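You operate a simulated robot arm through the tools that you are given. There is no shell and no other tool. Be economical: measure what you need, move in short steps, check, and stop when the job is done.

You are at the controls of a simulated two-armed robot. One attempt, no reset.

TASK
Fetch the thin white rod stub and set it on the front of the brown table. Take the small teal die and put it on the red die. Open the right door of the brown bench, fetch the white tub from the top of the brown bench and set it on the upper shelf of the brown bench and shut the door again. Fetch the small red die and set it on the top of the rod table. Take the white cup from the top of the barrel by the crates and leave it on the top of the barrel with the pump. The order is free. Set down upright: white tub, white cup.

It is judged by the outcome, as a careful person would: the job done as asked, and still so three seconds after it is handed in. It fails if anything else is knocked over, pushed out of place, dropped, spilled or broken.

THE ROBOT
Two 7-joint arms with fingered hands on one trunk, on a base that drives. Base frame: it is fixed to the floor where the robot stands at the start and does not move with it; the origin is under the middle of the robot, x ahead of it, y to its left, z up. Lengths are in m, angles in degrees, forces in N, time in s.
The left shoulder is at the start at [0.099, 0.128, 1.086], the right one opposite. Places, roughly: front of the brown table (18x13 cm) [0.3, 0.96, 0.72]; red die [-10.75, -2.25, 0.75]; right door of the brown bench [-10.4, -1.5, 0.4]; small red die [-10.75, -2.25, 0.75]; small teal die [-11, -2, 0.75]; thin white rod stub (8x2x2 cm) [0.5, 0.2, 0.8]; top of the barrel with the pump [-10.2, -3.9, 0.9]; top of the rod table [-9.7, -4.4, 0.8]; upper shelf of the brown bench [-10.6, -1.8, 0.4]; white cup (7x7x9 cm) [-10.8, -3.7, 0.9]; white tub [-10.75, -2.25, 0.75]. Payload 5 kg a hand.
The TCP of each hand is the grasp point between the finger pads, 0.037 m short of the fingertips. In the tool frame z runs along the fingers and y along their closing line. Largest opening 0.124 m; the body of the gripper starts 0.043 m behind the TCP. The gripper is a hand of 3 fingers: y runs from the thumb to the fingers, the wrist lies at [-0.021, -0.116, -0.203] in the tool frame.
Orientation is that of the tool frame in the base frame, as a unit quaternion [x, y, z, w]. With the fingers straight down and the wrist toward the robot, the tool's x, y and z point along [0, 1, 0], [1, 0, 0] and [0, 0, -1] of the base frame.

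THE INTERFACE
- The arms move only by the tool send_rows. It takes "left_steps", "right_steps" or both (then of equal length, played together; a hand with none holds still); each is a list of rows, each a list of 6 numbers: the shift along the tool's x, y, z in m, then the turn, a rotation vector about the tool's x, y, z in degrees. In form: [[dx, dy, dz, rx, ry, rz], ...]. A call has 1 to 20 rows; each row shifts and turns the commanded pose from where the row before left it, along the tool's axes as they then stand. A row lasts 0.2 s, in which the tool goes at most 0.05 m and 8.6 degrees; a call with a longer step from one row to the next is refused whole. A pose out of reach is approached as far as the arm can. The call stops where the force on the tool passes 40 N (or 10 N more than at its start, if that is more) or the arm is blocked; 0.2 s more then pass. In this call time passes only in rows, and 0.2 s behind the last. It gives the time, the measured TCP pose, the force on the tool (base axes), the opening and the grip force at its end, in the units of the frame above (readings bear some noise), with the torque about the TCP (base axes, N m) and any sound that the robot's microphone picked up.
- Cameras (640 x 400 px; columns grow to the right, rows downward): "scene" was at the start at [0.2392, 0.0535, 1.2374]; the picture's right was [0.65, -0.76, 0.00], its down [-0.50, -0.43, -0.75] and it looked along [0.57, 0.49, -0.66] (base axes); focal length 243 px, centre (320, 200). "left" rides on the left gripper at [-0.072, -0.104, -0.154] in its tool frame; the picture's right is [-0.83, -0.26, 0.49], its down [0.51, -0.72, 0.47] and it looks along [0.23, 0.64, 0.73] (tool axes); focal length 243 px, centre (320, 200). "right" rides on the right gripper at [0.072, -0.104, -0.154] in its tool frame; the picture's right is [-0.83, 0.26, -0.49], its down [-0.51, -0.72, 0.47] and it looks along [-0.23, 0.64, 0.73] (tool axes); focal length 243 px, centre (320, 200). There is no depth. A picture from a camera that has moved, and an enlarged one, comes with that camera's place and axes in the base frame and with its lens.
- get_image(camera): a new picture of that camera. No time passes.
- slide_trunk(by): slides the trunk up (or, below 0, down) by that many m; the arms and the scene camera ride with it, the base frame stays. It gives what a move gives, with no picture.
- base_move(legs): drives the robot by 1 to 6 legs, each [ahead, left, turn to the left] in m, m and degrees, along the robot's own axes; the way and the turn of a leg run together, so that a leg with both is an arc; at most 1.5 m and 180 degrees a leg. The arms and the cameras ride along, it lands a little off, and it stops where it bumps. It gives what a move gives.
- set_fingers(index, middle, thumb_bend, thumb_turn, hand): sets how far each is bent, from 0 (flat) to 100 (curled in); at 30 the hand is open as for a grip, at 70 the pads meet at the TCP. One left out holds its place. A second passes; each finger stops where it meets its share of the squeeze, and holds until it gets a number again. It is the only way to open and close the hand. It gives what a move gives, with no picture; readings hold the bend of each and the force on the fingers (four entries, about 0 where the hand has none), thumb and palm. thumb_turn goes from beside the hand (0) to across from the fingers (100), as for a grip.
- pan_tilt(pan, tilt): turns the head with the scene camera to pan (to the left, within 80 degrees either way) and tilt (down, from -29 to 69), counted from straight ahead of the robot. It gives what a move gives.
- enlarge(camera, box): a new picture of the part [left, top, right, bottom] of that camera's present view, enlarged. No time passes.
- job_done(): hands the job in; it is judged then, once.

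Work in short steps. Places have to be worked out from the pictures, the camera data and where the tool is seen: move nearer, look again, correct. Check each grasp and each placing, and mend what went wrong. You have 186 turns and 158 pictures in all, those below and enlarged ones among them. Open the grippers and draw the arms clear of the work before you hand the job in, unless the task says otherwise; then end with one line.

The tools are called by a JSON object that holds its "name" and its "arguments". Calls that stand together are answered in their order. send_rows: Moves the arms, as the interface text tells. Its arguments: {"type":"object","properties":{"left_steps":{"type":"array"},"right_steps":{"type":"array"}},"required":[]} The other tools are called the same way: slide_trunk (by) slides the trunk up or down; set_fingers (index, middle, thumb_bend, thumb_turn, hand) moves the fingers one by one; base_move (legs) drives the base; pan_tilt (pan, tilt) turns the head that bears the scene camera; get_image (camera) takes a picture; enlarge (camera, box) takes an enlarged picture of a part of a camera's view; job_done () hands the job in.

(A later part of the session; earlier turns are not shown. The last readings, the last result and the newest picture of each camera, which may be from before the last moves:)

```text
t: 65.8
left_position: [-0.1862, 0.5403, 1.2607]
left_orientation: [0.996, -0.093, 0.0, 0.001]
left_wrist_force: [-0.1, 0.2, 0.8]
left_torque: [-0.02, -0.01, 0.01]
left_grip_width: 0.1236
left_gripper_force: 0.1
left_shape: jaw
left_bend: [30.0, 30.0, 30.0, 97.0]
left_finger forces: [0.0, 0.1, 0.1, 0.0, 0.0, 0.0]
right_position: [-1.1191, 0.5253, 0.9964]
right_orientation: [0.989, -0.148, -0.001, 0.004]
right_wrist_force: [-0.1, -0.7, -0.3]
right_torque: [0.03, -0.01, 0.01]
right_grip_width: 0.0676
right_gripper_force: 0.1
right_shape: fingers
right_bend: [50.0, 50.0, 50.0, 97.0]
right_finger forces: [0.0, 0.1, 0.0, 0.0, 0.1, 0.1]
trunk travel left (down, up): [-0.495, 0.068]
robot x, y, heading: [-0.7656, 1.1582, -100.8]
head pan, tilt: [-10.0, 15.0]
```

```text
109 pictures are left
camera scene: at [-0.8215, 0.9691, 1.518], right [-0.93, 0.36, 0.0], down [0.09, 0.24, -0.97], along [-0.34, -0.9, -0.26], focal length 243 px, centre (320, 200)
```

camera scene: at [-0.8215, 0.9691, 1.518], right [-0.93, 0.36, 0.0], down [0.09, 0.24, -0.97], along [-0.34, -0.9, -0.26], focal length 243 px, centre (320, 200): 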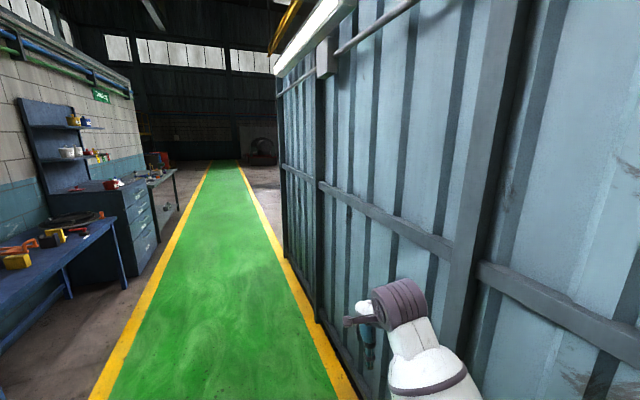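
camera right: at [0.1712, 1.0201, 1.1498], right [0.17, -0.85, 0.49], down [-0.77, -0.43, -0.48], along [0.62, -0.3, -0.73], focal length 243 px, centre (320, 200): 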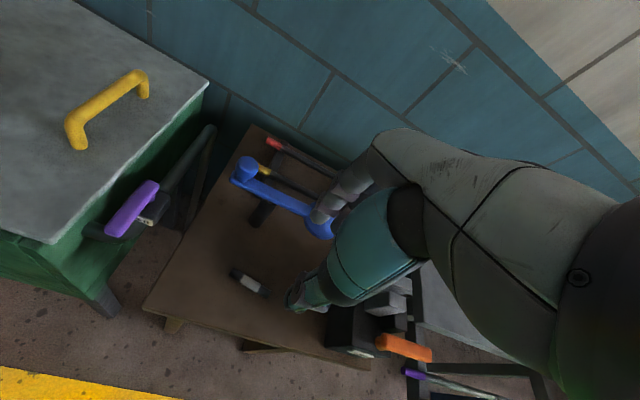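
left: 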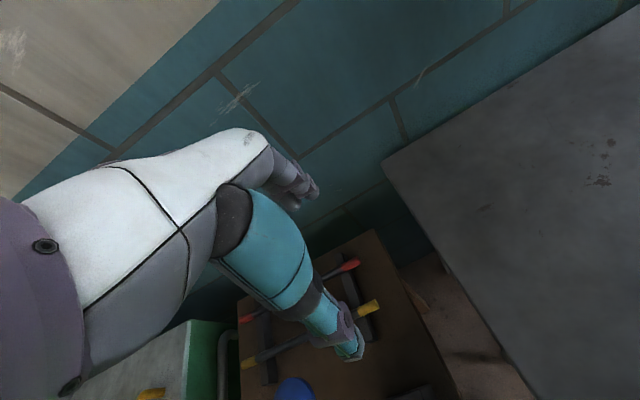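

A green lane along -y, centred at x≈-0.74, is clear; the wall at x≈-1.4 ends near y≈-1.7. I align and drive down the lane.

{"name": "base_move", "arguments": {"legs": [[0, 0, 10.8], [1.4, 0, 0], [1.4, 0, 0], [0.8, 0, 0]]}}

{"name": "pan_tilt", "arguments": {"pan": -75, "tilt": 15}}

{"name": "get_image", "arguments": {"camera": "scene"}}

{"name": "pan_tilt", "arguments": {"pan": -20, "tilt": 15}}

{"name": "get_image", "arguments": {"camera": "scene"}}

```text
t: 83.9
left_position: [-0.0536, -2.9214, 1.2608]
left_orientation: [1.0, 0.004, 0.0, -0.001]
left_wrist_force: [0.0, -0.1, 0.1]
left_torque: [0.03, 0.02, 0.03]
left_grip_width: 0.1237
left_gripper_force: 0.0
left_shape: jaw
left_bend: [30.0, 30.0, 30.0, 97.0]
left_finger forces: [0.0, 0.0, 0.0, 0.1, 0.0, 0.0]
right_position: [-0.9646, -3.1193, 0.9968]
right_orientation: [0.999, -0.051, 0.0, 0.005]
right_wrist_force: [0.3, 0.5, 0.1]
right_torque: [-0.04, -0.02, -0.03]
right_grip_width: 0.0674
right_gripper_force: 0.1
right_shape: fingers
right_bend: [50.0, 50.0, 50.0, 97.0]
right_finger forces: [0.1, 0.0, 0.0, 0.0, 0.0, 0.1]
trunk travel left (down, up): [-0.495, 0.068]
robot x, y, heading: [-0.7418, -2.4288, -89.5]
head pan, tilt: [-10.0, 15.0]
```

```text
t: 85.3
left_position: [-0.0533, -2.922, 1.2599]
left_orientation: [1.0, 0.005, -0.001, 0.0]
left_wrist_force: [0.3, 0.6, 1.2]
left_torque: [0.01, -0.02, -0.01]
left_grip_width: 0.1239
left_gripper_force: 0.0
left_shape: jaw
left_bend: [30.0, 30.0, 30.0, 97.0]
left_finger forces: [0.0, 0.1, 0.1, 0.0, 0.0, 0.0]
right_position: [-0.9656, -3.1209, 0.9964]
right_orientation: [0.999, -0.05, 0.0, 0.004]
right_wrist_force: [-0.1, -0.2, 0.9]
right_torque: [-0.01, -0.02, -0.02]
right_grip_width: 0.0675
right_gripper_force: 0.1
right_shape: fingers
right_bend: [50.0, 50.0, 50.0, 97.0]
right_finger forces: [0.0, 0.0, 0.1, 0.0, 0.1, 0.0]
trunk travel left (down, up): [-0.495, 0.068]
robot x, y, heading: [-0.7434, -2.4298, -89.4]
head pan, tilt: [-75.0, 15.0]
```

```text
108 pictures are left
camera scene: at [-0.8344, -2.5591, 1.518], right [-0.27, 0.96, 0.0], down [0.25, 0.07, -0.97], along [-0.93, -0.26, -0.26], focal length 243 px, centre (320, 200)
```

scene: 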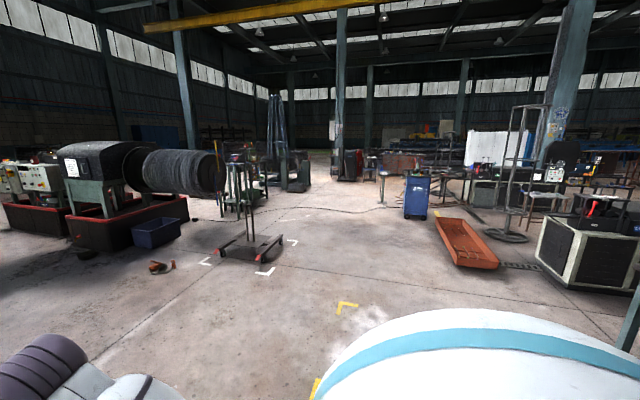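

```text
t: 86.5
left_position: [-0.0534, -2.9214, 1.2601]
left_orientation: [1.0, 0.005, -0.001, 0.0]
left_wrist_force: [0.0, -0.4, -0.1]
left_torque: [-0.02, 0.0, -0.02]
left_grip_width: 0.1237
left_gripper_force: 0.1
left_shape: jaw
left_bend: [30.0, 30.0, 30.0, 97.0]
left_finger forces: [0.0, 0.0, 0.0, 0.0, 0.0, 0.0]
right_position: [-0.9645, -3.1205, 0.9962]
right_orientation: [0.999, -0.049, 0.0, 0.004]
right_wrist_force: [0.1, -0.2, -0.6]
right_torque: [0.02, 0.03, 0.01]
right_grip_width: 0.0673
right_gripper_force: 0.1
right_shape: fingers
right_bend: [50.0, 50.0, 50.0, 97.0]
right_finger forces: [0.0, 0.0, 0.0, 0.0, 0.0, 0.0]
trunk travel left (down, up): [-0.495, 0.068]
robot x, y, heading: [-0.7424, -2.4297, -89.6]
head pan, tilt: [-20.0, 15.0]
```

```text
107 pictures are left
camera scene: at [-0.7756, -2.6221, 1.518], right [-0.94, 0.33, 0.0], down [0.09, 0.24, -0.97], along [-0.32, -0.91, -0.26], focal length 243 px, centre (320, 200)
```

scene: 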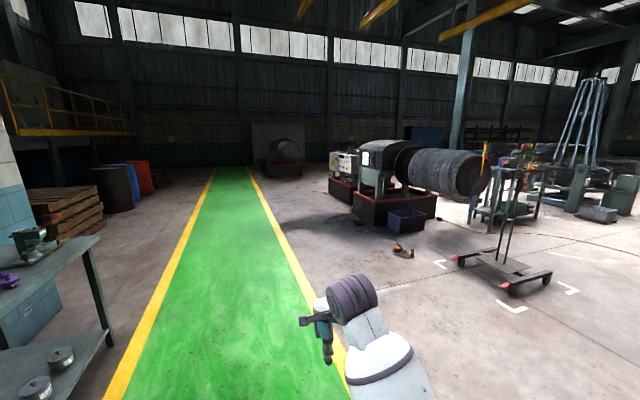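

Open hall to the west. I look closer at the westward route.

{"name": "pan_tilt", "arguments": {"pan": -80, "tilt": 15}}

{"name": "enlarge", "arguments": {"camera": "scene", "box": [160, 130, 416, 290]}}

{"name": "enlarge", "arguments": {"camera": "scene", "box": [280, 140, 424, 230]}}

```text
t: 87.8
left_position: [-0.0527, -2.9225, 1.2607]
left_orientation: [1.0, 0.004, 0.0, -0.001]
left_wrist_force: [-0.3, -0.5, 0.1]
left_torque: [-0.02, 0.02, 0.01]
left_grip_width: 0.1237
left_gripper_force: 0.0
left_shape: jaw
left_bend: [30.0, 30.0, 30.0, 97.0]
left_finger forces: [0.0, 0.0, 0.0, 0.0, 0.0, 0.0]
right_position: [-0.9651, -3.1197, 0.996]
right_orientation: [0.999, -0.049, -0.001, 0.004]
right_wrist_force: [-0.2, -0.5, 0.4]
right_torque: [-0.02, 0.04, -0.02]
right_grip_width: 0.0678
right_gripper_force: 0.0
right_shape: fingers
right_bend: [50.0, 50.0, 50.0, 97.0]
right_finger forces: [0.0, 0.0, 0.0, 0.0, 0.0, 0.0]
trunk travel left (down, up): [-0.495, 0.068]
robot x, y, heading: [-0.7386, -2.4278, -89.6]
head pan, tilt: [-80.0, 15.0]
```

```text
2.50 times, centred on (288, 210) of scene
camera zoom: at [-0.8362, -2.5511, 1.518], right [-0.18, 0.98, 0.0], down [0.25, 0.05, -0.97], along [-0.95, -0.18, -0.26], focal length 609 px, centre (400, 175)
```

zoom: 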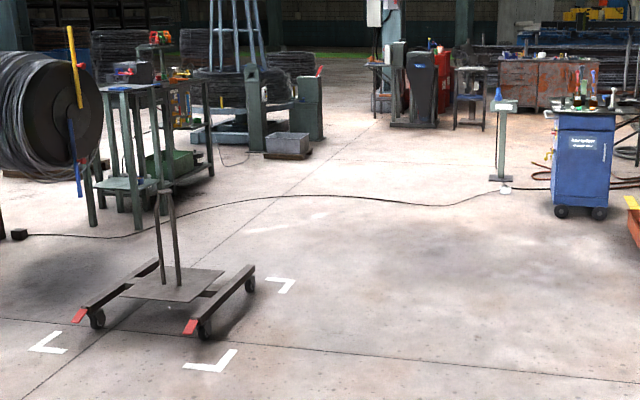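

```text
4.44 times, centred on (352, 185) of scene
camera zoom: at [-0.8362, -2.5511, 1.518], right [-0.18, 0.98, 0.0], down [0.25, 0.05, -0.97], along [-0.95, -0.18, -0.26], focal length 1082 px, centre (178, 267)
```

zoom: 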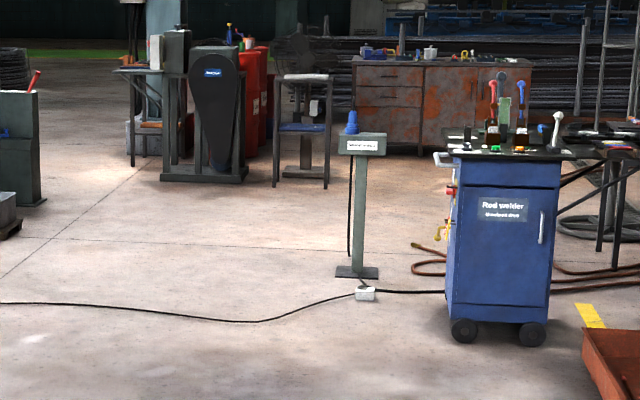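

The rusty brown bench is visible far ahead; trolley at y<-3.8, tray at y>-1.7, post at [-6.7,-2.65]. I turn west and drive to x≈-4.9, y≈-3.25.

{"name": "base_move", "arguments": {"legs": [[0, 0, -90.4], [1.5, 0.2, 0], [1.5, 0.3, 0], [1.2, 0.32, 0]]}}

{"name": "pan_tilt", "arguments": {"pan": 0, "tilt": 25}}

{"name": "get_image", "arguments": {"camera": "scene"}}

```text
refused: leg 2 is longer than a leg can be; nothing moved
```

```text
t: 89.3
left_position: [-0.0536, -2.9222, 1.2605]
left_orientation: [1.0, 0.004, 0.0, 0.0]
left_wrist_force: [-0.1, -0.5, 0.2]
left_torque: [-0.01, 0.02, 0.0]
left_grip_width: 0.1239
left_gripper_force: 0.1
left_shape: jaw
left_bend: [30.0, 30.0, 30.0, 97.0]
left_finger forces: [0.0, 0.1, 0.0, 0.0, 0.0, 0.0]
right_position: [-0.9645, -3.1199, 0.9956]
right_orientation: [0.999, -0.05, 0.0, 0.004]
right_wrist_force: [-0.3, 0.3, -0.1]
right_torque: [0.01, -0.02, -0.01]
right_grip_width: 0.0677
right_gripper_force: 0.0
right_shape: fingers
right_bend: [50.0, 50.0, 50.0, 97.0]
right_finger forces: [0.1, 0.0, 0.0, 0.0, 0.1, 0.0]
trunk travel left (down, up): [-0.495, 0.068]
robot x, y, heading: [-0.7437, -2.4297, -89.8]
head pan, tilt: [0.0, 25.0]
```

```text
104 pictures are left
camera scene: at [-0.7436, -2.6262, 1.5018], right [-1.0, -0.01, 0.0], down [0.0, 0.42, -0.91], along [0.01, -0.91, -0.42], focal length 243 px, centre (320, 200)
```

scene: 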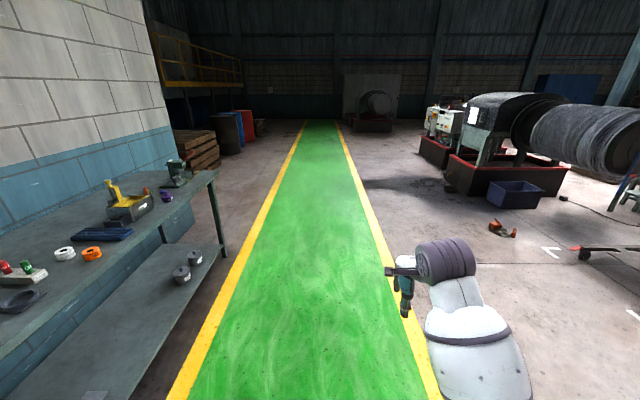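

Legs must be within 1.5 m total; I resend shorter ones.

{"name": "base_move", "arguments": {"legs": [[0, 0, -90.3], [1.4, 0.25, 0], [1.4, 0.3, 0], [1.3, 0.27, 0]]}}

{"name": "get_image", "arguments": {"camera": "scene"}}

```text
t: 113.0
left_position: [-5.272, -4.0697, 1.2612]
left_orientation: [0.715, -0.699, 0.0, 0.0]
left_wrist_force: [-0.2, 0.2, 0.2]
left_torque: [0.0, -0.01, 0.03]
left_grip_width: 0.1236
left_gripper_force: 0.0
left_shape: jaw
left_bend: [30.0, 30.0, 30.0, 97.0]
left_finger forces: [0.0, 0.1, 0.0, 0.0, 0.0, 0.0]
right_position: [-5.4818, -3.1616, 0.9967]
right_orientation: [-0.676, 0.737, 0.003, -0.003]
right_wrist_force: [-0.4, 0.2, -0.1]
right_torque: [-0.01, 0.0, -0.01]
right_grip_width: 0.0674
right_gripper_force: 0.1
right_shape: fingers
right_bend: [50.0, 50.0, 50.0, 97.0]
right_finger forces: [0.0, 0.0, 0.0, 0.1, 0.0, 0.0]
trunk travel left (down, up): [-0.495, 0.068]
robot x, y, heading: [-4.7866, -3.373, -178.8]
head pan, tilt: [0.0, 25.0]
```

```text
103 pictures are left
camera scene: at [-4.9867, -3.3796, 1.5018], right [-0.02, 1.0, 0.0], down [0.42, 0.01, -0.91], along [-0.91, -0.02, -0.42], focal length 243 px, centre (320, 200)
```

scene: 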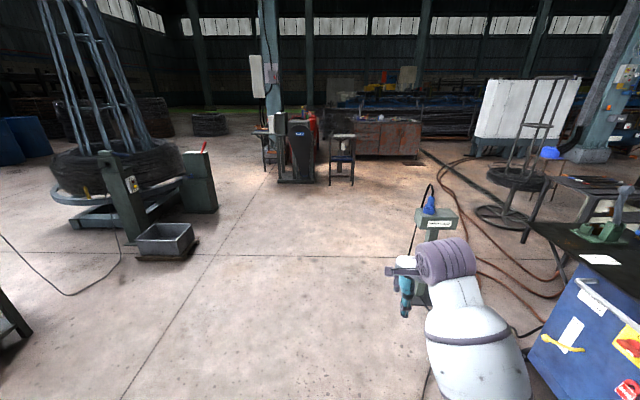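

The post is at about [-5.93,-2.89]; bollards/bin on the left at y≈-4.6. I tuck the left arm inward first, then pass between.

{"name": "send_rows", "arguments": {"left_steps": [[-0.045, 0, 0, 0, 0, 0], [-0.045, 0, 0, 0, 0, 0], [-0.045, 0, 0, 0, 0, 0], [-0.045, 0, 0, 0, 0, 0], [-0.045, 0, 0, 0, 0, 0], [-0.045, 0, 0, 0, 0, 0], [-0.045, 0, 0, 0, 0, 0]]}}

{"name": "base_move", "arguments": {"legs": [[0.35, 0.3, -1], [1.3, 0, 0]]}}

{"name": "pan_tilt", "arguments": {"pan": -15, "tilt": 25}}

{"name": "get_image", "arguments": {"camera": "scene"}}

```text
t: 114.6
left_position: [-5.2796, -3.7538, 1.2621]
left_orientation: [0.715, -0.699, 0.0, 0.001]
left_wrist_force: [0.0, 1.2, 0.4]
left_torque: [-0.09, 0.03, 0.01]
left_grip_width: 0.1237
left_gripper_force: 0.2
left_shape: jaw
left_bend: [30.0, 30.0, 30.0, 97.0]
left_finger forces: [0.0, 0.0, 0.1, 0.1, 0.1, 0.0]
right_position: [-5.4815, -3.1574, 0.9978]
right_orientation: [-0.675, 0.738, 0.003, -0.004]
right_wrist_force: [0.9, -0.3, 0.0]
right_torque: [-0.03, 0.02, -0.01]
right_grip_width: 0.0677
right_gripper_force: 0.0
right_shape: fingers
right_bend: [50.0, 50.0, 50.0, 97.0]
right_finger forces: [0.1, 0.0, 0.0, 0.1, 0.1, 0.0]
trunk travel left (down, up): [-0.495, 0.068]
robot x, y, heading: [-4.791, -3.3693, -178.7]
head pan, tilt: [0.0, 25.0]
```

```text
t: 124.0
left_position: [-6.9339, -4.0641, 1.2604]
left_orientation: [0.709, -0.705, 0.0, 0.0]
left_wrist_force: [1.0, -0.2, 0.7]
left_torque: [-0.01, -0.04, 0.01]
left_grip_width: 0.124
left_gripper_force: 0.1
left_shape: jaw
left_bend: [30.0, 30.0, 30.0, 97.0]
left_finger forces: [0.0, 0.0, 0.0, 0.0, 0.1, 0.0]
right_position: [-7.127, -3.4666, 0.9968]
right_orientation: [-0.671, 0.741, 0.003, -0.002]
right_wrist_force: [1.1, -1.0, -0.5]
right_torque: [0.01, -0.01, -0.01]
right_grip_width: 0.0675
right_gripper_force: 0.0
right_shape: fingers
right_bend: [50.0, 50.0, 50.0, 97.0]
right_finger forces: [0.0, 0.0, 0.0, 0.1, 0.1, 0.1]
trunk travel left (down, up): [-0.495, 0.068]
robot x, y, heading: [-6.4378, -3.6899, -179.7]
head pan, tilt: [0.0, 25.0]
```

```text
t: 124.8
left_position: [-6.9351, -4.0654, 1.2603]
left_orientation: [0.71, -0.705, -0.001, 0.0]
left_wrist_force: [-0.2, -0.6, 0.3]
left_torque: [0.02, 0.01, 0.0]
left_grip_width: 0.1238
left_gripper_force: 0.1
left_shape: jaw
left_bend: [30.0, 30.0, 30.0, 97.0]
left_finger forces: [0.0, 0.0, 0.0, 0.0, 0.0, 0.1]
right_position: [-7.1268, -3.4652, 0.9963]
right_orientation: [-0.671, 0.741, 0.003, -0.002]
right_wrist_force: [-0.4, -0.8, -0.3]
right_torque: [0.02, 0.01, 0.03]
right_grip_width: 0.0677
right_gripper_force: 0.0
right_shape: fingers
right_bend: [50.0, 50.0, 50.0, 97.0]
right_finger forces: [0.1, 0.0, 0.0, 0.0, 0.0, 0.0]
trunk travel left (down, up): [-0.495, 0.068]
robot x, y, heading: [-6.4401, -3.6871, -179.8]
head pan, tilt: [-15.0, 25.0]
```

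```text
102 pictures are left
camera scene: at [-6.6324, -3.6681, 1.5017], right [0.25, 0.97, 0.0], down [0.41, -0.11, -0.91], along [-0.88, 0.23, -0.42], focal length 243 px, centre (320, 200)
```

scene: 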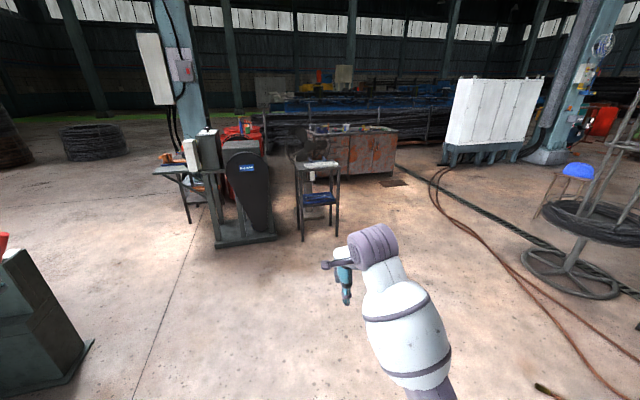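

Passed the cable. Bench front is at x≈-10.5; the small stand at [-9,-3.1]. I drive diagonally to about [-9.25,-2.1].

{"name": "base_move", "arguments": {"legs": [[0.9, -0.9, 0], [0.8, -0.68, 0], [1.0, 0, 0]]}}

{"name": "pan_tilt", "arguments": {"pan": 10, "tilt": 30}}

{"name": "get_image", "arguments": {"camera": "scene"}}

```text
t: 143.8
left_position: [-9.6536, -2.4419, 1.2616]
left_orientation: [-0.697, 0.717, 0.0, 0.0]
left_wrist_force: [0.4, 0.0, 0.5]
left_torque: [0.0, 0.03, 0.0]
left_grip_width: 0.1238
left_gripper_force: 0.1
left_shape: jaw
left_bend: [30.0, 30.0, 30.0, 97.0]
left_finger forces: [0.0, 0.0, 0.0, 0.1, 0.0, 0.0]
right_position: [-9.8248, -1.8371, 0.996]
right_orientation: [-0.656, 0.755, 0.004, -0.003]
right_wrist_force: [0.5, -0.8, -0.3]
right_torque: [-0.01, 0.0, -0.02]
right_grip_width: 0.0676
right_gripper_force: 0.0
right_shape: fingers
right_bend: [50.0, 50.0, 50.0, 97.0]
right_finger forces: [0.0, 0.1, 0.1, 0.1, 0.0, 0.1]
trunk travel left (down, up): [-0.495, 0.068]
robot x, y, heading: [-9.1434, -2.09, 178.4]
head pan, tilt: [-15.0, 25.0]
```

```text
t: 144.7
left_position: [-9.6549, -2.4428, 1.2607]
left_orientation: [-0.696, 0.718, 0.0, 0.001]
left_wrist_force: [0.6, 0.5, -0.1]
left_torque: [-0.04, -0.02, -0.01]
left_grip_width: 0.1239
left_gripper_force: 0.2
left_shape: jaw
left_bend: [30.0, 30.0, 30.0, 97.0]
left_finger forces: [0.1, 0.0, 0.1, 0.0, 0.0, 0.1]
right_position: [-9.8249, -1.8369, 0.9955]
right_orientation: [-0.656, 0.754, 0.002, -0.003]
right_wrist_force: [0.5, 0.3, -0.3]
right_torque: [0.03, -0.01, -0.01]
right_grip_width: 0.0675
right_gripper_force: 0.0
right_shape: fingers
right_bend: [50.0, 50.0, 50.0, 97.0]
right_finger forces: [0.1, 0.0, 0.0, 0.1, 0.1, 0.1]
trunk travel left (down, up): [-0.495, 0.068]
robot x, y, heading: [-9.1427, -2.0818, 178.2]
head pan, tilt: [10.0, 30.0]
```

```text
101 pictures are left
camera scene: at [-9.3392, -2.097, 1.4938], right [-0.14, 0.99, 0.0], down [0.49, 0.07, -0.87], along [-0.86, -0.12, -0.5], focal length 243 px, centre (320, 200)
```

scene: 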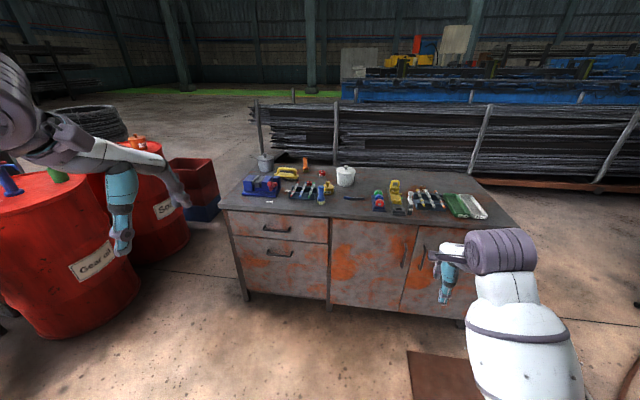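

Bench, barrels and items in view. I enlarge the bench top and barrels.

{"name": "enlarge", "arguments": {"camera": "scene", "box": [220, 140, 380, 240]}}

{"name": "enlarge", "arguments": {"camera": "scene", "box": [310, 160, 502, 280]}}

{"name": "enlarge", "arguments": {"camera": "scene", "box": [0, 100, 256, 260]}}

```text
4.00 times, centred on (300, 190) of scene
camera zoom: at [-9.3392, -2.097, 1.4938], right [-0.14, 0.99, 0.0], down [0.49, 0.07, -0.87], along [-0.86, -0.12, -0.5], focal length 974 px, centre (400, 240)
```

zoom: 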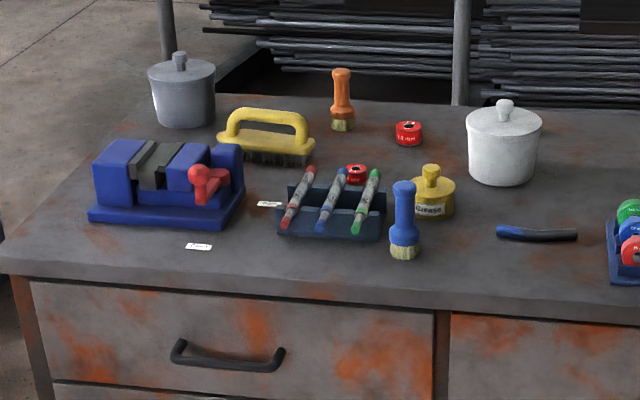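

```text
3.33 times, centred on (406, 220) of scene
camera zoom: at [-9.3392, -2.097, 1.4938], right [-0.14, 0.99, 0.0], down [0.49, 0.07, -0.87], along [-0.86, -0.12, -0.5], focal length 812 px, centre (33, 133)
```

zoom: 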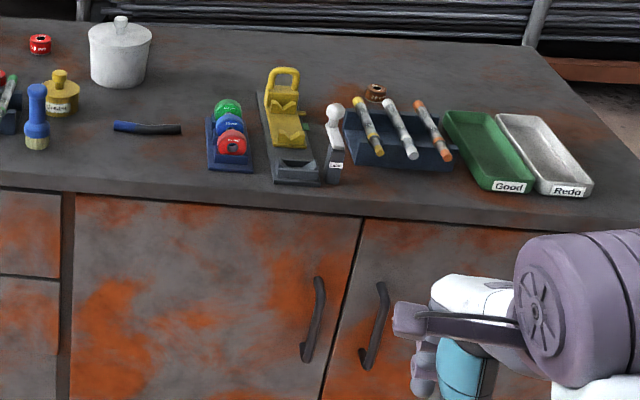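

```text
2.50 times, centred on (128, 180) of scene
camera zoom: at [-9.3392, -2.097, 1.4938], right [-0.14, 0.99, 0.0], down [0.49, 0.07, -0.87], along [-0.86, -0.12, -0.5], focal length 609 px, centre (800, 250)
```

zoom: 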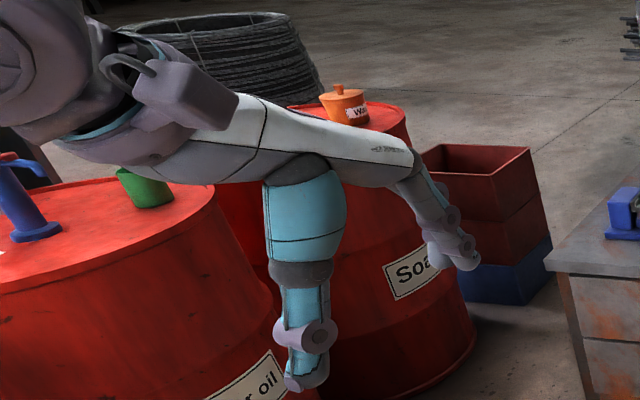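

The dies are small threading dies: two red ones (one larger) behind the marker rack, a teal one still unseen (perhaps behind the tub). I drive 0.65 m closer and look down.

{"name": "base_move", "arguments": {"legs": [[0.65, 0, 1.7]]}}

{"name": "pan_tilt", "arguments": {"pan": 12, "tilt": 42}}

{"name": "get_image", "arguments": {"camera": "scene"}}

{"name": "enlarge", "arguments": {"camera": "scene", "box": [200, 60, 392, 180]}}

```text
t: 148.3
left_position: [-10.2882, -2.4484, 1.2607]
left_orientation: [0.707, -0.707, 0.001, 0.0]
left_wrist_force: [-0.3, 0.8, 0.5]
left_torque: [-0.02, 0.03, 0.01]
left_grip_width: 0.124
left_gripper_force: 0.2
left_shape: jaw
left_bend: [30.0, 30.0, 30.0, 97.0]
left_finger forces: [0.0, 0.0, 0.0, 0.0, 0.0, 0.0]
right_position: [-10.4772, -1.8495, 0.9972]
right_orientation: [-0.667, 0.745, 0.004, -0.004]
right_wrist_force: [-0.5, -0.5, -0.1]
right_torque: [-0.01, 0.02, 0.01]
right_grip_width: 0.0678
right_gripper_force: 0.0
right_shape: fingers
right_bend: [50.0, 50.0, 50.0, 97.0]
right_finger forces: [0.0, 0.1, 0.0, 0.0, 0.1, 0.0]
trunk travel left (down, up): [-0.495, 0.068]
robot x, y, heading: [-9.786, -2.0759, -179.8]
head pan, tilt: [10.0, 30.0]
```

```text
t: 149.1
left_position: [-10.2881, -2.4479, 1.26]
left_orientation: [-0.707, 0.707, 0.0, 0.0]
left_wrist_force: [-0.4, -0.6, -0.3]
left_torque: [0.0, -0.03, 0.03]
left_grip_width: 0.1238
left_gripper_force: 0.1
left_shape: jaw
left_bend: [30.0, 30.0, 30.0, 97.0]
left_finger forces: [0.1, 0.0, 0.0, 0.0, 0.0, 0.0]
right_position: [-10.4769, -1.8492, 0.9956]
right_orientation: [-0.668, 0.744, 0.003, -0.002]
right_wrist_force: [-0.9, -0.5, 0.2]
right_torque: [-0.01, 0.04, -0.03]
right_grip_width: 0.0673
right_gripper_force: 0.1
right_shape: fingers
right_bend: [50.0, 50.0, 50.0, 97.0]
right_finger forces: [0.1, 0.1, 0.0, 0.1, 0.0, 0.0]
trunk travel left (down, up): [-0.495, 0.068]
robot x, y, heading: [-9.7892, -2.0753, -180.1]
head pan, tilt: [12.0, 42.0]
```

```text
97 pictures are left
camera scene: at [-9.9766, -2.0953, 1.4755], right [-0.21, 0.98, 0.0], down [0.65, 0.14, -0.74], along [-0.73, -0.16, -0.67], focal length 243 px, centre (320, 200)
```

scene: 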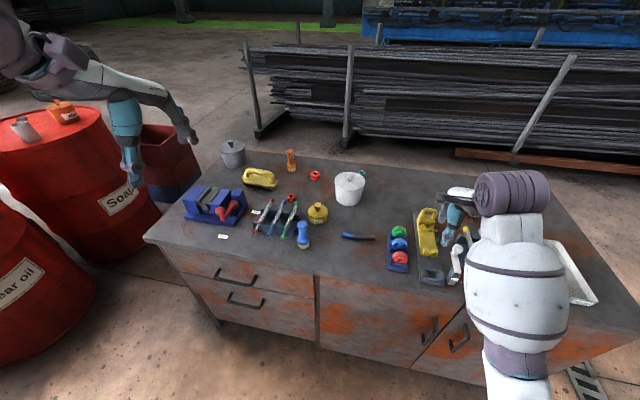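

```text
3.33 times, centred on (296, 120) of scene
camera zoom: at [-9.9766, -2.0953, 1.4755], right [-0.21, 0.98, 0.0], down [0.65, 0.14, -0.74], along [-0.73, -0.16, -0.67], focal length 812 px, centre (400, 467)
```

zoom: 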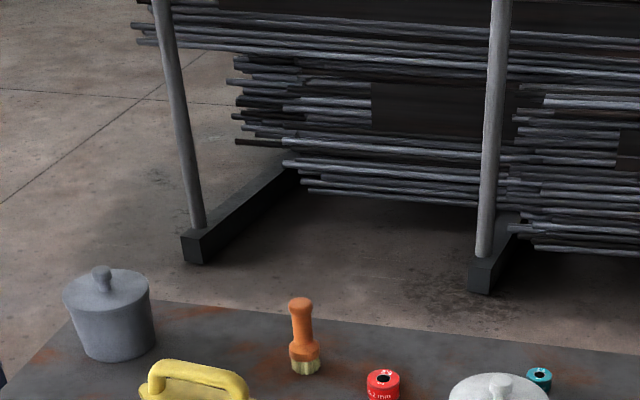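

Teal die is behind the tub. I enlarge the area with the dies, and take the left hand's view.

{"name": "enlarge", "arguments": {"camera": "scene", "box": [256, 155, 384, 235]}}

{"name": "get_image", "arguments": {"camera": "left"}}

```text
5.00 times, centred on (320, 195) of scene
camera zoom: at [-9.9766, -2.0953, 1.4755], right [-0.21, 0.98, 0.0], down [0.65, 0.14, -0.74], along [-0.73, -0.16, -0.67], focal length 1217 px, centre (320, 225)
```

zoom: 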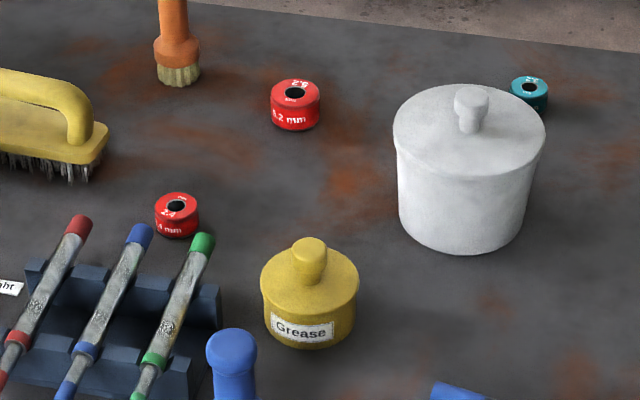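

```text
94 pictures are left
camera left: at [-10.1841, -2.3762, 1.4145], right [0.26, 0.83, -0.49], down [0.72, -0.51, -0.47], along [-0.64, -0.23, -0.73], focal length 243 px, centre (320, 200)
```

left: 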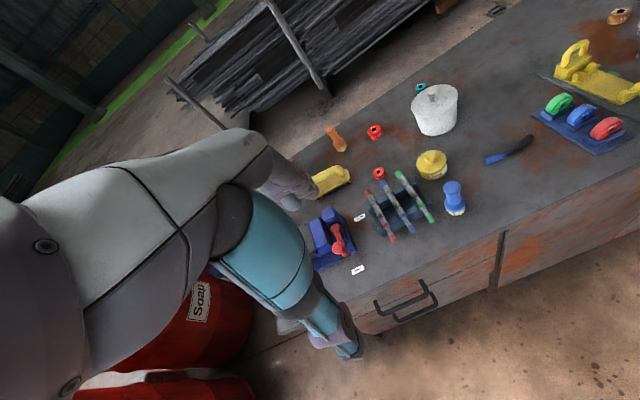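

Estimates: bench top z≈0.80, front x≈-10.37; tub [-10.73,-2.14]; large red die [-10.85,-2.30]; small red die [-10.69,-2.37]; teal die [-10.91,-2.10]; right door handle ≈[-10.34,-1.71,0.61]. I start with the door: back off, lower the trunk, and turn the right hand so the fingers point forward with horizontal closing.

{"name": "base_move", "arguments": {"legs": [[-0.38, 0, 0], [0, -0.15, 0]]}}

{"name": "slide_trunk", "arguments": {"by": -0.28}}

{"name": "send_rows", "arguments": {"right_steps": [[0, 0, 0, -3.25, 4.24, 6.25], [0, 0, 0, -3.25, 4.24, 6.25], [0, 0, 0, -3.25, 4.24, 6.25], [0, 0, 0, -3.25, 4.24, 6.25], [0, 0, 0, -3.25, 4.24, 6.25], [0, 0, 0, -3.25, 4.24, 6.25], [0, 0, 0, -3.25, 4.24, 6.25], [0, 0, 0, -3.25, 4.24, 6.25], [0, 0, 0, -3.25, 4.24, 6.25], [0, 0, 0, -3.25, 4.24, 6.25], [0, 0, 0, -3.25, 4.24, 6.25]]}}

{"name": "pan_tilt", "arguments": {"pan": -15, "tilt": 35}}

{"name": "get_image", "arguments": {"camera": "scene"}}

{"name": "get_image", "arguments": {"camera": "right"}}

```text
t: 153.0
left_position: [-9.9145, -2.298, 1.2609]
left_orientation: [0.707, -0.707, 0.0, -0.001]
left_wrist_force: [0.8, -0.9, 0.0]
left_torque: [0.03, 0.02, 0.01]
left_grip_width: 0.124
left_gripper_force: 0.0
left_shape: jaw
left_bend: [30.0, 30.0, 30.0, 97.0]
left_finger forces: [0.1, 0.0, 0.0, 0.0, 0.0, 0.0]
right_position: [-10.1053, -1.7, 0.9975]
right_orientation: [-0.669, 0.743, 0.004, -0.001]
right_wrist_force: [0.0, -0.3, -0.5]
right_torque: [0.0, 0.0, 0.0]
right_grip_width: 0.0674
right_gripper_force: 0.2
right_shape: fingers
right_bend: [50.0, 50.0, 50.0, 97.0]
right_finger forces: [0.1, 0.0, 0.0, 0.0, 0.0, 0.0]
trunk travel left (down, up): [-0.495, 0.068]
robot x, y, heading: [-9.4136, -1.9274, -179.8]
head pan, tilt: [12.0, 42.0]
```

```text
t: 155.8
left_position: [-9.9154, -2.297, 0.9801]
left_orientation: [0.708, -0.706, 0.0, 0.0]
left_wrist_force: [-0.4, -0.5, -0.4]
left_torque: [0.0, 0.02, 0.02]
left_grip_width: 0.1238
left_gripper_force: 0.1
left_shape: jaw
left_bend: [30.0, 30.0, 30.0, 97.0]
left_finger forces: [0.1, 0.0, 0.0, 0.0, 0.1, 0.0]
right_position: [-10.1042, -1.6973, 0.7161]
right_orientation: [-0.669, 0.743, 0.003, -0.003]
right_wrist_force: [-0.2, -0.1, 0.8]
right_torque: [-0.01, -0.01, -0.02]
right_grip_width: 0.0675
right_gripper_force: 0.1
right_shape: fingers
right_bend: [50.0, 50.0, 50.0, 97.0]
right_finger forces: [0.1, 0.0, 0.0, 0.1, 0.1, 0.1]
trunk travel left (down, up): [-0.215, 0.348]
robot x, y, heading: [-9.4132, -1.9209, -179.7]
head pan, tilt: [12.0, 42.0]
```

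```text
t: 157.8
left_position: [-9.9143, -2.2973, 0.9832]
left_orientation: [0.707, -0.707, 0.0, 0.0]
left_wrist_force: [-1.0, 0.2, 0.1]
left_torque: [0.0, -0.01, 0.02]
left_grip_width: 0.1238
left_gripper_force: 0.1
left_shape: jaw
left_bend: [30.0, 30.0, 30.0, 97.0]
left_finger forces: [0.1, 0.0, 0.1, 0.0, 0.1, 0.1]
right_position: [-10.125, -1.6432, 0.7644]
right_orientation: [-0.255, 0.887, 0.059, -0.381]
right_wrist_force: [0.5, -0.6, -1.1]
right_torque: [0.04, -0.04, 0.03]
right_grip_width: 0.0677
right_gripper_force: 0.1
right_shape: fingers
right_bend: [50.0, 50.0, 50.0, 97.0]
right_finger forces: [0.1, 0.0, 0.1, 0.0, 0.0, 0.0]
trunk travel left (down, up): [-0.215, 0.348]
robot x, y, heading: [-9.4156, -1.9258, -179.6]
head pan, tilt: [12.0, 42.0]
stopped in row 9 (right hand): the arm was blocked; the commanded pose is now the measured one
```

```text
t: 158.7
left_position: [-9.9137, -2.2975, 0.9832]
left_orientation: [0.708, -0.706, 0.0, 0.0]
left_wrist_force: [0.3, 0.2, -0.4]
left_torque: [-0.01, -0.02, 0.02]
left_grip_width: 0.1239
left_gripper_force: 0.0
left_shape: jaw
left_bend: [30.0, 30.0, 30.0, 97.0]
left_finger forces: [0.0, 0.1, 0.1, 0.0, 0.1, 0.1]
right_position: [-10.1241, -1.6424, 0.7671]
right_orientation: [-0.255, 0.886, 0.059, -0.383]
right_wrist_force: [0.0, 0.2, 0.2]
right_torque: [-0.03, 0.04, -0.01]
right_grip_width: 0.0678
right_gripper_force: 0.0
right_shape: fingers
right_bend: [50.0, 50.0, 50.0, 97.0]
right_finger forces: [0.0, 0.0, 0.0, 0.1, 0.1, 0.0]
trunk travel left (down, up): [-0.215, 0.348]
robot x, y, heading: [-9.4143, -1.9256, -180.0]
head pan, tilt: [-15.0, 35.0]
```

```text
93 pictures are left
camera scene: at [-9.7002, -1.9036, 1.1835], right [0.26, 0.97, 0.0], down [0.55, -0.15, -0.82], along [-0.79, 0.21, -0.57], focal length 243 px, centre (320, 200)
```

scene: 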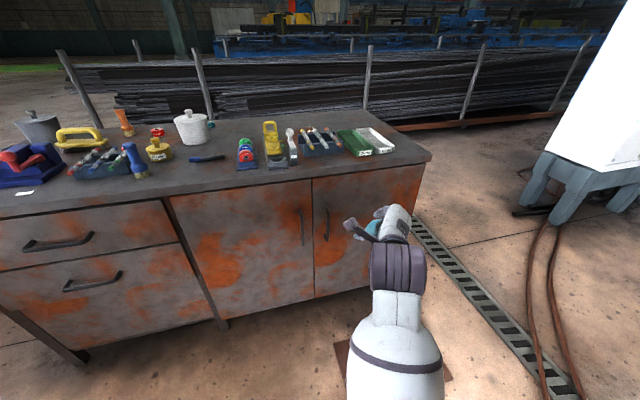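

```text
92 pictures are left
camera right: at [-10.0135, -1.7555, 0.8908], right [0.72, 0.68, -0.12], down [0.25, -0.41, -0.88], along [-0.65, 0.6, -0.47], focal length 243 px, centre (320, 200)
```

right: 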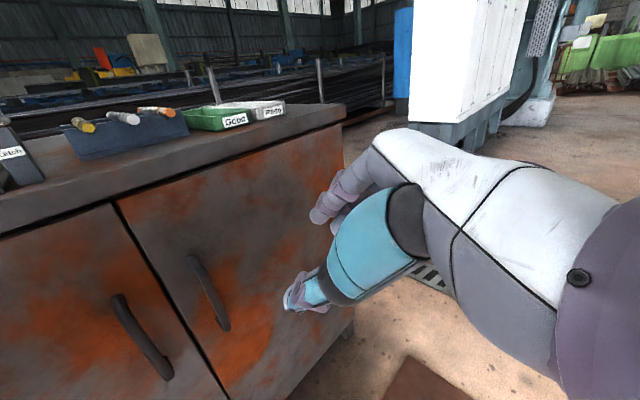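

The hand now points forward and 45° down, closing nearly sideways; that will do. Handle measured at about [-10.345, -1.703, 0.53–0.67]. I approach to a pre-grasp point 8 cm before it.

{"name": "send_rows", "arguments": {"right_steps": [[0.0016, -0.0089, 0.0396, 0, 0, 0], [0.0016, -0.0089, 0.0396, 0, 0, 0], [0.0016, -0.0089, 0.0396, 0, 0, 0], [0.0016, -0.0089, 0.0396, 0, 0, 0], [0.0016, -0.0089, 0.0396, 0, 0, 0]]}}

{"name": "get_image", "arguments": {"camera": "right"}}

{"name": "enlarge", "arguments": {"camera": "scene", "box": [260, 150, 452, 270]}}

```text
t: 159.9
left_position: [-9.9159, -2.2982, 0.9785]
left_orientation: [0.708, -0.707, 0.001, -0.001]
left_wrist_force: [1.3, 0.5, 0.0]
left_torque: [0.01, 0.0, 0.02]
left_grip_width: 0.1239
left_gripper_force: 0.1
left_shape: jaw
left_bend: [30.0, 30.0, 30.0, 97.0]
left_finger forces: [0.0, 0.0, 0.0, 0.0, 0.0, 0.1]
right_position: [-10.2475, -1.7031, 0.6115]
right_orientation: [-0.255, 0.887, 0.058, -0.38]
right_wrist_force: [0.3, -0.3, -0.2]
right_torque: [0.02, -0.04, -0.01]
right_grip_width: 0.0677
right_gripper_force: 0.1
right_shape: fingers
right_bend: [50.0, 50.0, 50.0, 98.0]
right_finger forces: [0.0, 0.0, 0.1, 0.1, 0.0, 0.1]
trunk travel left (down, up): [-0.215, 0.348]
robot x, y, heading: [-9.4151, -1.9245, -180.0]
head pan, tilt: [-15.0, 35.0]
```

```text
91 pictures are left
camera right: at [-10.1384, -1.8159, 0.736], right [0.72, 0.68, -0.11], down [0.26, -0.41, -0.87], along [-0.64, 0.6, -0.47], focal length 243 px, centre (320, 200)
```

right: 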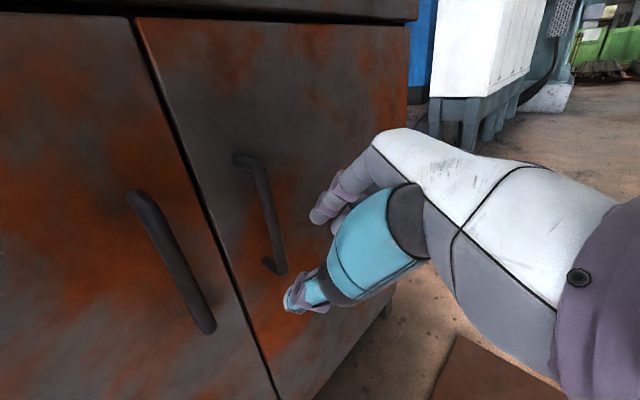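

```text
3.33 times, centred on (356, 210) of scene
camera zoom: at [-9.7018, -1.9042, 1.1808], right [0.26, 0.97, 0.0], down [0.55, -0.15, -0.82], along [-0.79, 0.21, -0.57], focal length 812 px, centre (200, 167)
```

zoom: 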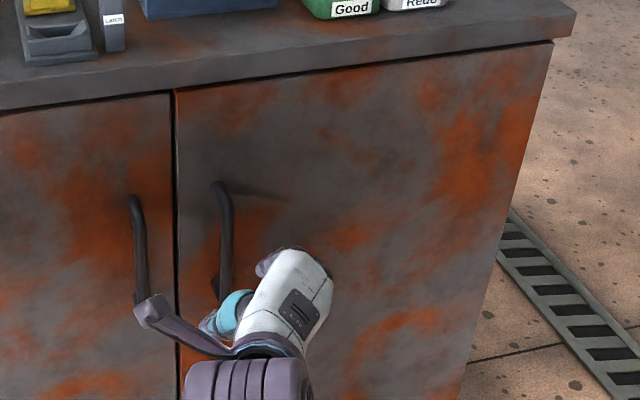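

Handle bar is straight ahead of the TCP at x≈-10.345. I advance along -x by ~9 cm, stopping on contact.

{"name": "send_rows", "arguments": {"right_steps": [[0.0167, 0.0103, 0.022, 0, 0, 0], [0.0167, 0.0103, 0.022, 0, 0, 0], [0.0083, 0.0051, 0.011, 0, 0, 0], [0.0083, 0.0051, 0.011, 0, 0, 0]]}}

{"name": "get_image", "arguments": {"camera": "right"}}

```text
t: 160.9
left_position: [-9.9129, -2.2958, 0.9821]
left_orientation: [-0.707, 0.707, 0.0, 0.0]
left_wrist_force: [-1.0, 0.0, -0.1]
left_torque: [0.0, 0.01, -0.04]
left_grip_width: 0.1238
left_gripper_force: 0.1
left_shape: jaw
left_bend: [30.0, 30.0, 30.0, 97.0]
left_finger forces: [0.1, 0.0, 0.1, 0.0, 0.1, 0.1]
right_position: [-10.3277, -1.698, 0.6117]
right_orientation: [-0.25, 0.888, 0.063, -0.38]
right_wrist_force: [29.4, 0.9, 9.7]
right_torque: [0.23, 0.06, -0.64]
right_grip_width: 0.0549
right_gripper_force: 14.5
right_shape: fingers
right_bend: [58.0, 50.0, 50.0, 97.0]
right_finger forces: [29.4, 0.0, 0.0, 0.0, 0.0, 0.1]
trunk travel left (down, up): [-0.215, 0.348]
robot x, y, heading: [-9.4115, -1.9212, 180.2]
head pan, tilt: [-15.0, 35.0]
stopped in row 4 (right hand): the force on the tool passed its limit at 46 N (the readings are from after the stop); the commanded pose is now the measured one
```

```text
89 pictures are left
camera right: at [-10.2193, -1.812, 0.7346], right [0.73, 0.67, -0.11], down [0.25, -0.41, -0.88], along [-0.64, 0.61, -0.47], focal length 243 px, centre (320, 200)
```

right: 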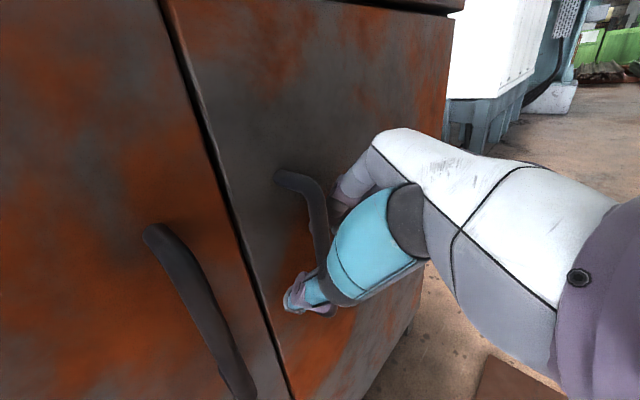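

Fingers touch the door, bar is between thumb and fingers. I back off slightly and close.

{"name": "send_rows", "arguments": {"right_steps": [[-0.004, -0.0025, -0.005, 0, 0, 0]]}}

{"name": "set_fingers", "arguments": {"hand": "right", "index": 85, "middle": 85, "thumb_bend": 85}}

{"name": "get_image", "arguments": {"camera": "right"}}

```text
t: 161.3
left_position: [-9.9155, -2.2964, 0.9798]
left_orientation: [0.707, -0.707, 0.0, -0.001]
left_wrist_force: [-0.4, 0.0, 0.4]
left_torque: [-0.02, -0.01, 0.0]
left_grip_width: 0.1242
left_gripper_force: 0.0
left_shape: jaw
left_bend: [30.0, 30.0, 30.0, 97.0]
left_finger forces: [0.0, 0.0, 0.1, 0.1, 0.0, 0.0]
right_position: [-10.3239, -1.7003, 0.6086]
right_orientation: [-0.253, 0.888, 0.06, -0.379]
right_wrist_force: [6.6, -1.8, -0.5]
right_torque: [-0.08, -0.09, -0.05]
right_grip_width: 0.0603
right_gripper_force: 2.6
right_shape: fingers
right_bend: [55.0, 50.0, 50.0, 97.0]
right_finger forces: [5.6, 0.1, 0.0, 0.0, 0.1, 0.1]
trunk travel left (down, up): [-0.215, 0.348]
robot x, y, heading: [-9.4142, -1.9279, -180.1]
head pan, tilt: [-15.0, 35.0]
```

```text
t: 162.3
left_position: [-9.9166, -2.2963, 0.9799]
left_orientation: [-0.707, 0.707, -0.001, 0.0]
left_wrist_force: [0.2, -0.2, -0.5]
left_torque: [-0.01, -0.01, 0.02]
left_grip_width: 0.1239
left_gripper_force: 0.0
left_shape: jaw
left_bend: [30.0, 30.0, 30.0, 97.0]
left_finger forces: [0.0, 0.0, 0.0, 0.0, 0.0, 0.1]
right_position: [-10.3236, -1.6983, 0.6069]
right_orientation: [-0.252, 0.889, 0.062, -0.378]
right_wrist_force: [-2.7, 6.9, -10.7]
right_torque: [0.34, 0.03, -0.01]
right_grip_width: 0.0001
right_gripper_force: 9.1
right_shape: fingers
right_bend: [77.0, 74.0, 73.0, 97.0]
right_finger forces: [0.0, 18.0, 0.0, 0.0, 0.0, 0.0]
trunk travel left (down, up): [-0.215, 0.348]
robot x, y, heading: [-9.4146, -1.9227, -180.0]
head pan, tilt: [-15.0, 35.0]
```

```text
88 pictures are left
camera right: at [-10.2155, -1.8124, 0.7311], right [0.73, 0.68, -0.11], down [0.26, -0.41, -0.87], along [-0.64, 0.61, -0.47], focal length 243 px, centre (320, 200)
```

right: 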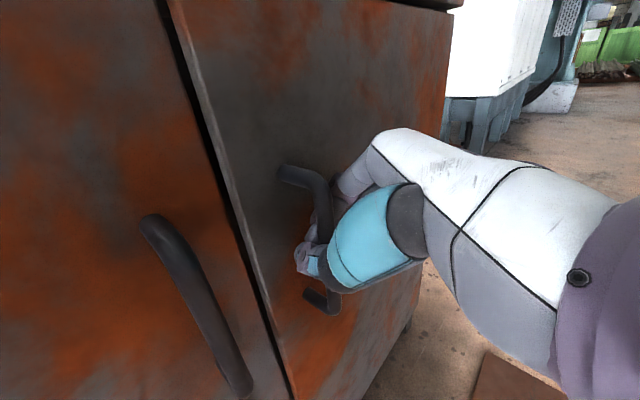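

Fingers are closed around the bar. I pull the door toward +x slowly.

{"name": "send_rows", "arguments": {"right_steps": [[-0.0116, -0.0081, -0.0141, 0, 0, 0], [-0.0179, -0.0113, -0.0213, 0, 0, 0], [-0.0184, -0.0105, -0.0214, 0, 0, 0], [-0.0189, -0.0096, -0.0215, 0, 0, 0], [-0.0189, -0.0096, -0.0215, 0, 0, 0]]}}

{"name": "get_image", "arguments": {"camera": "right"}}

```text
t: 163.2
left_position: [-9.9174, -2.2922, 0.9801]
left_orientation: [-0.706, 0.708, -0.002, 0.0]
left_wrist_force: [0.1, -0.2, -0.5]
left_torque: [-0.01, 0.01, 0.01]
left_grip_width: 0.124
left_gripper_force: 0.1
left_shape: jaw
left_bend: [30.0, 30.0, 30.0, 97.0]
left_finger forces: [0.1, 0.1, 0.0, 0.0, 0.0, 0.0]
right_position: [-10.2291, -1.6846, 0.6082]
right_orientation: [-0.248, 0.89, 0.065, -0.377]
right_wrist_force: [-10.0, 25.7, -7.0]
right_torque: [0.59, 0.05, -0.22]
right_grip_width: 0.0001
right_gripper_force: 14.2
right_shape: fingers
right_bend: [81.0, 73.0, 77.0, 97.0]
right_finger forces: [0.0, 28.0, 0.0, 0.1, 0.0, 0.0]
trunk travel left (down, up): [-0.215, 0.348]
robot x, y, heading: [-9.4154, -1.9232, 179.7]
head pan, tilt: [-15.0, 35.0]
stopped in row 4 (right hand): the force on the tool passed its limit at 43 N (the readings are from after the stop); the commanded pose is now the measured one
```

```text
87 pictures are left
camera right: at [-10.1221, -1.8002, 0.7313], right [0.74, 0.67, -0.1], down [0.25, -0.41, -0.88], along [-0.63, 0.62, -0.47], focal length 243 px, centre (320, 200)
```

right: 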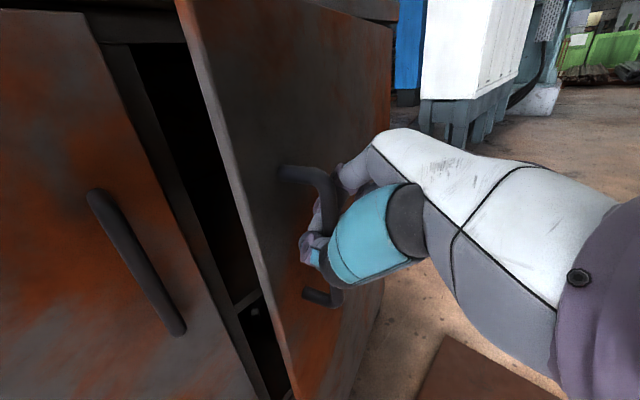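

Door is opening (~12°). Side force shows I must follow the arc: I add +y and rotate the hand with the door.

{"name": "send_rows", "arguments": {"right_steps": [[-0.006, 0.008, -0.001, 1.2, 0.5, -1.3], [-0.0201, -0.0055, -0.0213, 2.4, 1.1, -2.6], [-0.0201, -0.0055, -0.0213, 2.4, 1.1, -2.6], [-0.0201, -0.0055, -0.0213, 2.4, 1.1, -2.6], [-0.0201, -0.0055, -0.0213, 2.4, 1.1, -2.6]]}}

{"name": "get_image", "arguments": {"camera": "right"}}

```text
t: 163.9
left_position: [-9.9182, -2.2923, 0.9822]
left_orientation: [-0.706, 0.708, -0.001, -0.001]
left_wrist_force: [0.1, -0.7, 0.3]
left_torque: [0.01, 0.04, 0.01]
left_grip_width: 0.1235
left_gripper_force: 0.0
left_shape: jaw
left_bend: [30.0, 30.0, 30.0, 97.0]
left_finger forces: [0.0, 0.0, 0.1, 0.0, 0.0, 0.0]
right_position: [-10.2154, -1.6845, 0.6394]
right_orientation: [-0.293, 0.866, 0.031, -0.403]
right_wrist_force: [-8.1, 19.4, -16.7]
right_torque: [-0.28, -0.1, 0.06]
right_grip_width: 0.0002
right_gripper_force: 15.8
right_shape: fingers
right_bend: [82.0, 73.0, 79.0, 98.0]
right_finger forces: [8.3, 22.5, 0.0, 0.1, 0.0, 0.0]
trunk travel left (down, up): [-0.215, 0.348]
robot x, y, heading: [-9.4204, -1.9186, 179.9]
head pan, tilt: [-15.0, 35.0]
stopped in row 3 (right hand): the force on the tool passed its limit at 63 N (the readings are from after the stop); the commanded pose is now the measured one
```

```text
86 pictures are left
camera right: at [-10.0901, -1.7824, 0.7633], right [0.64, 0.75, -0.16], down [0.26, -0.41, -0.87], along [-0.72, 0.52, -0.46], focal length 243 px, centre (320, 200)
```

right: 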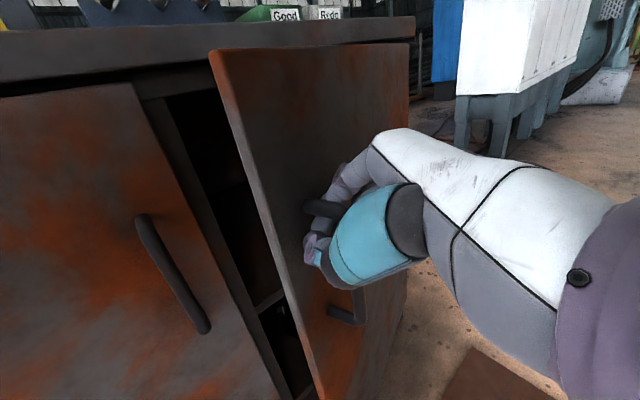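

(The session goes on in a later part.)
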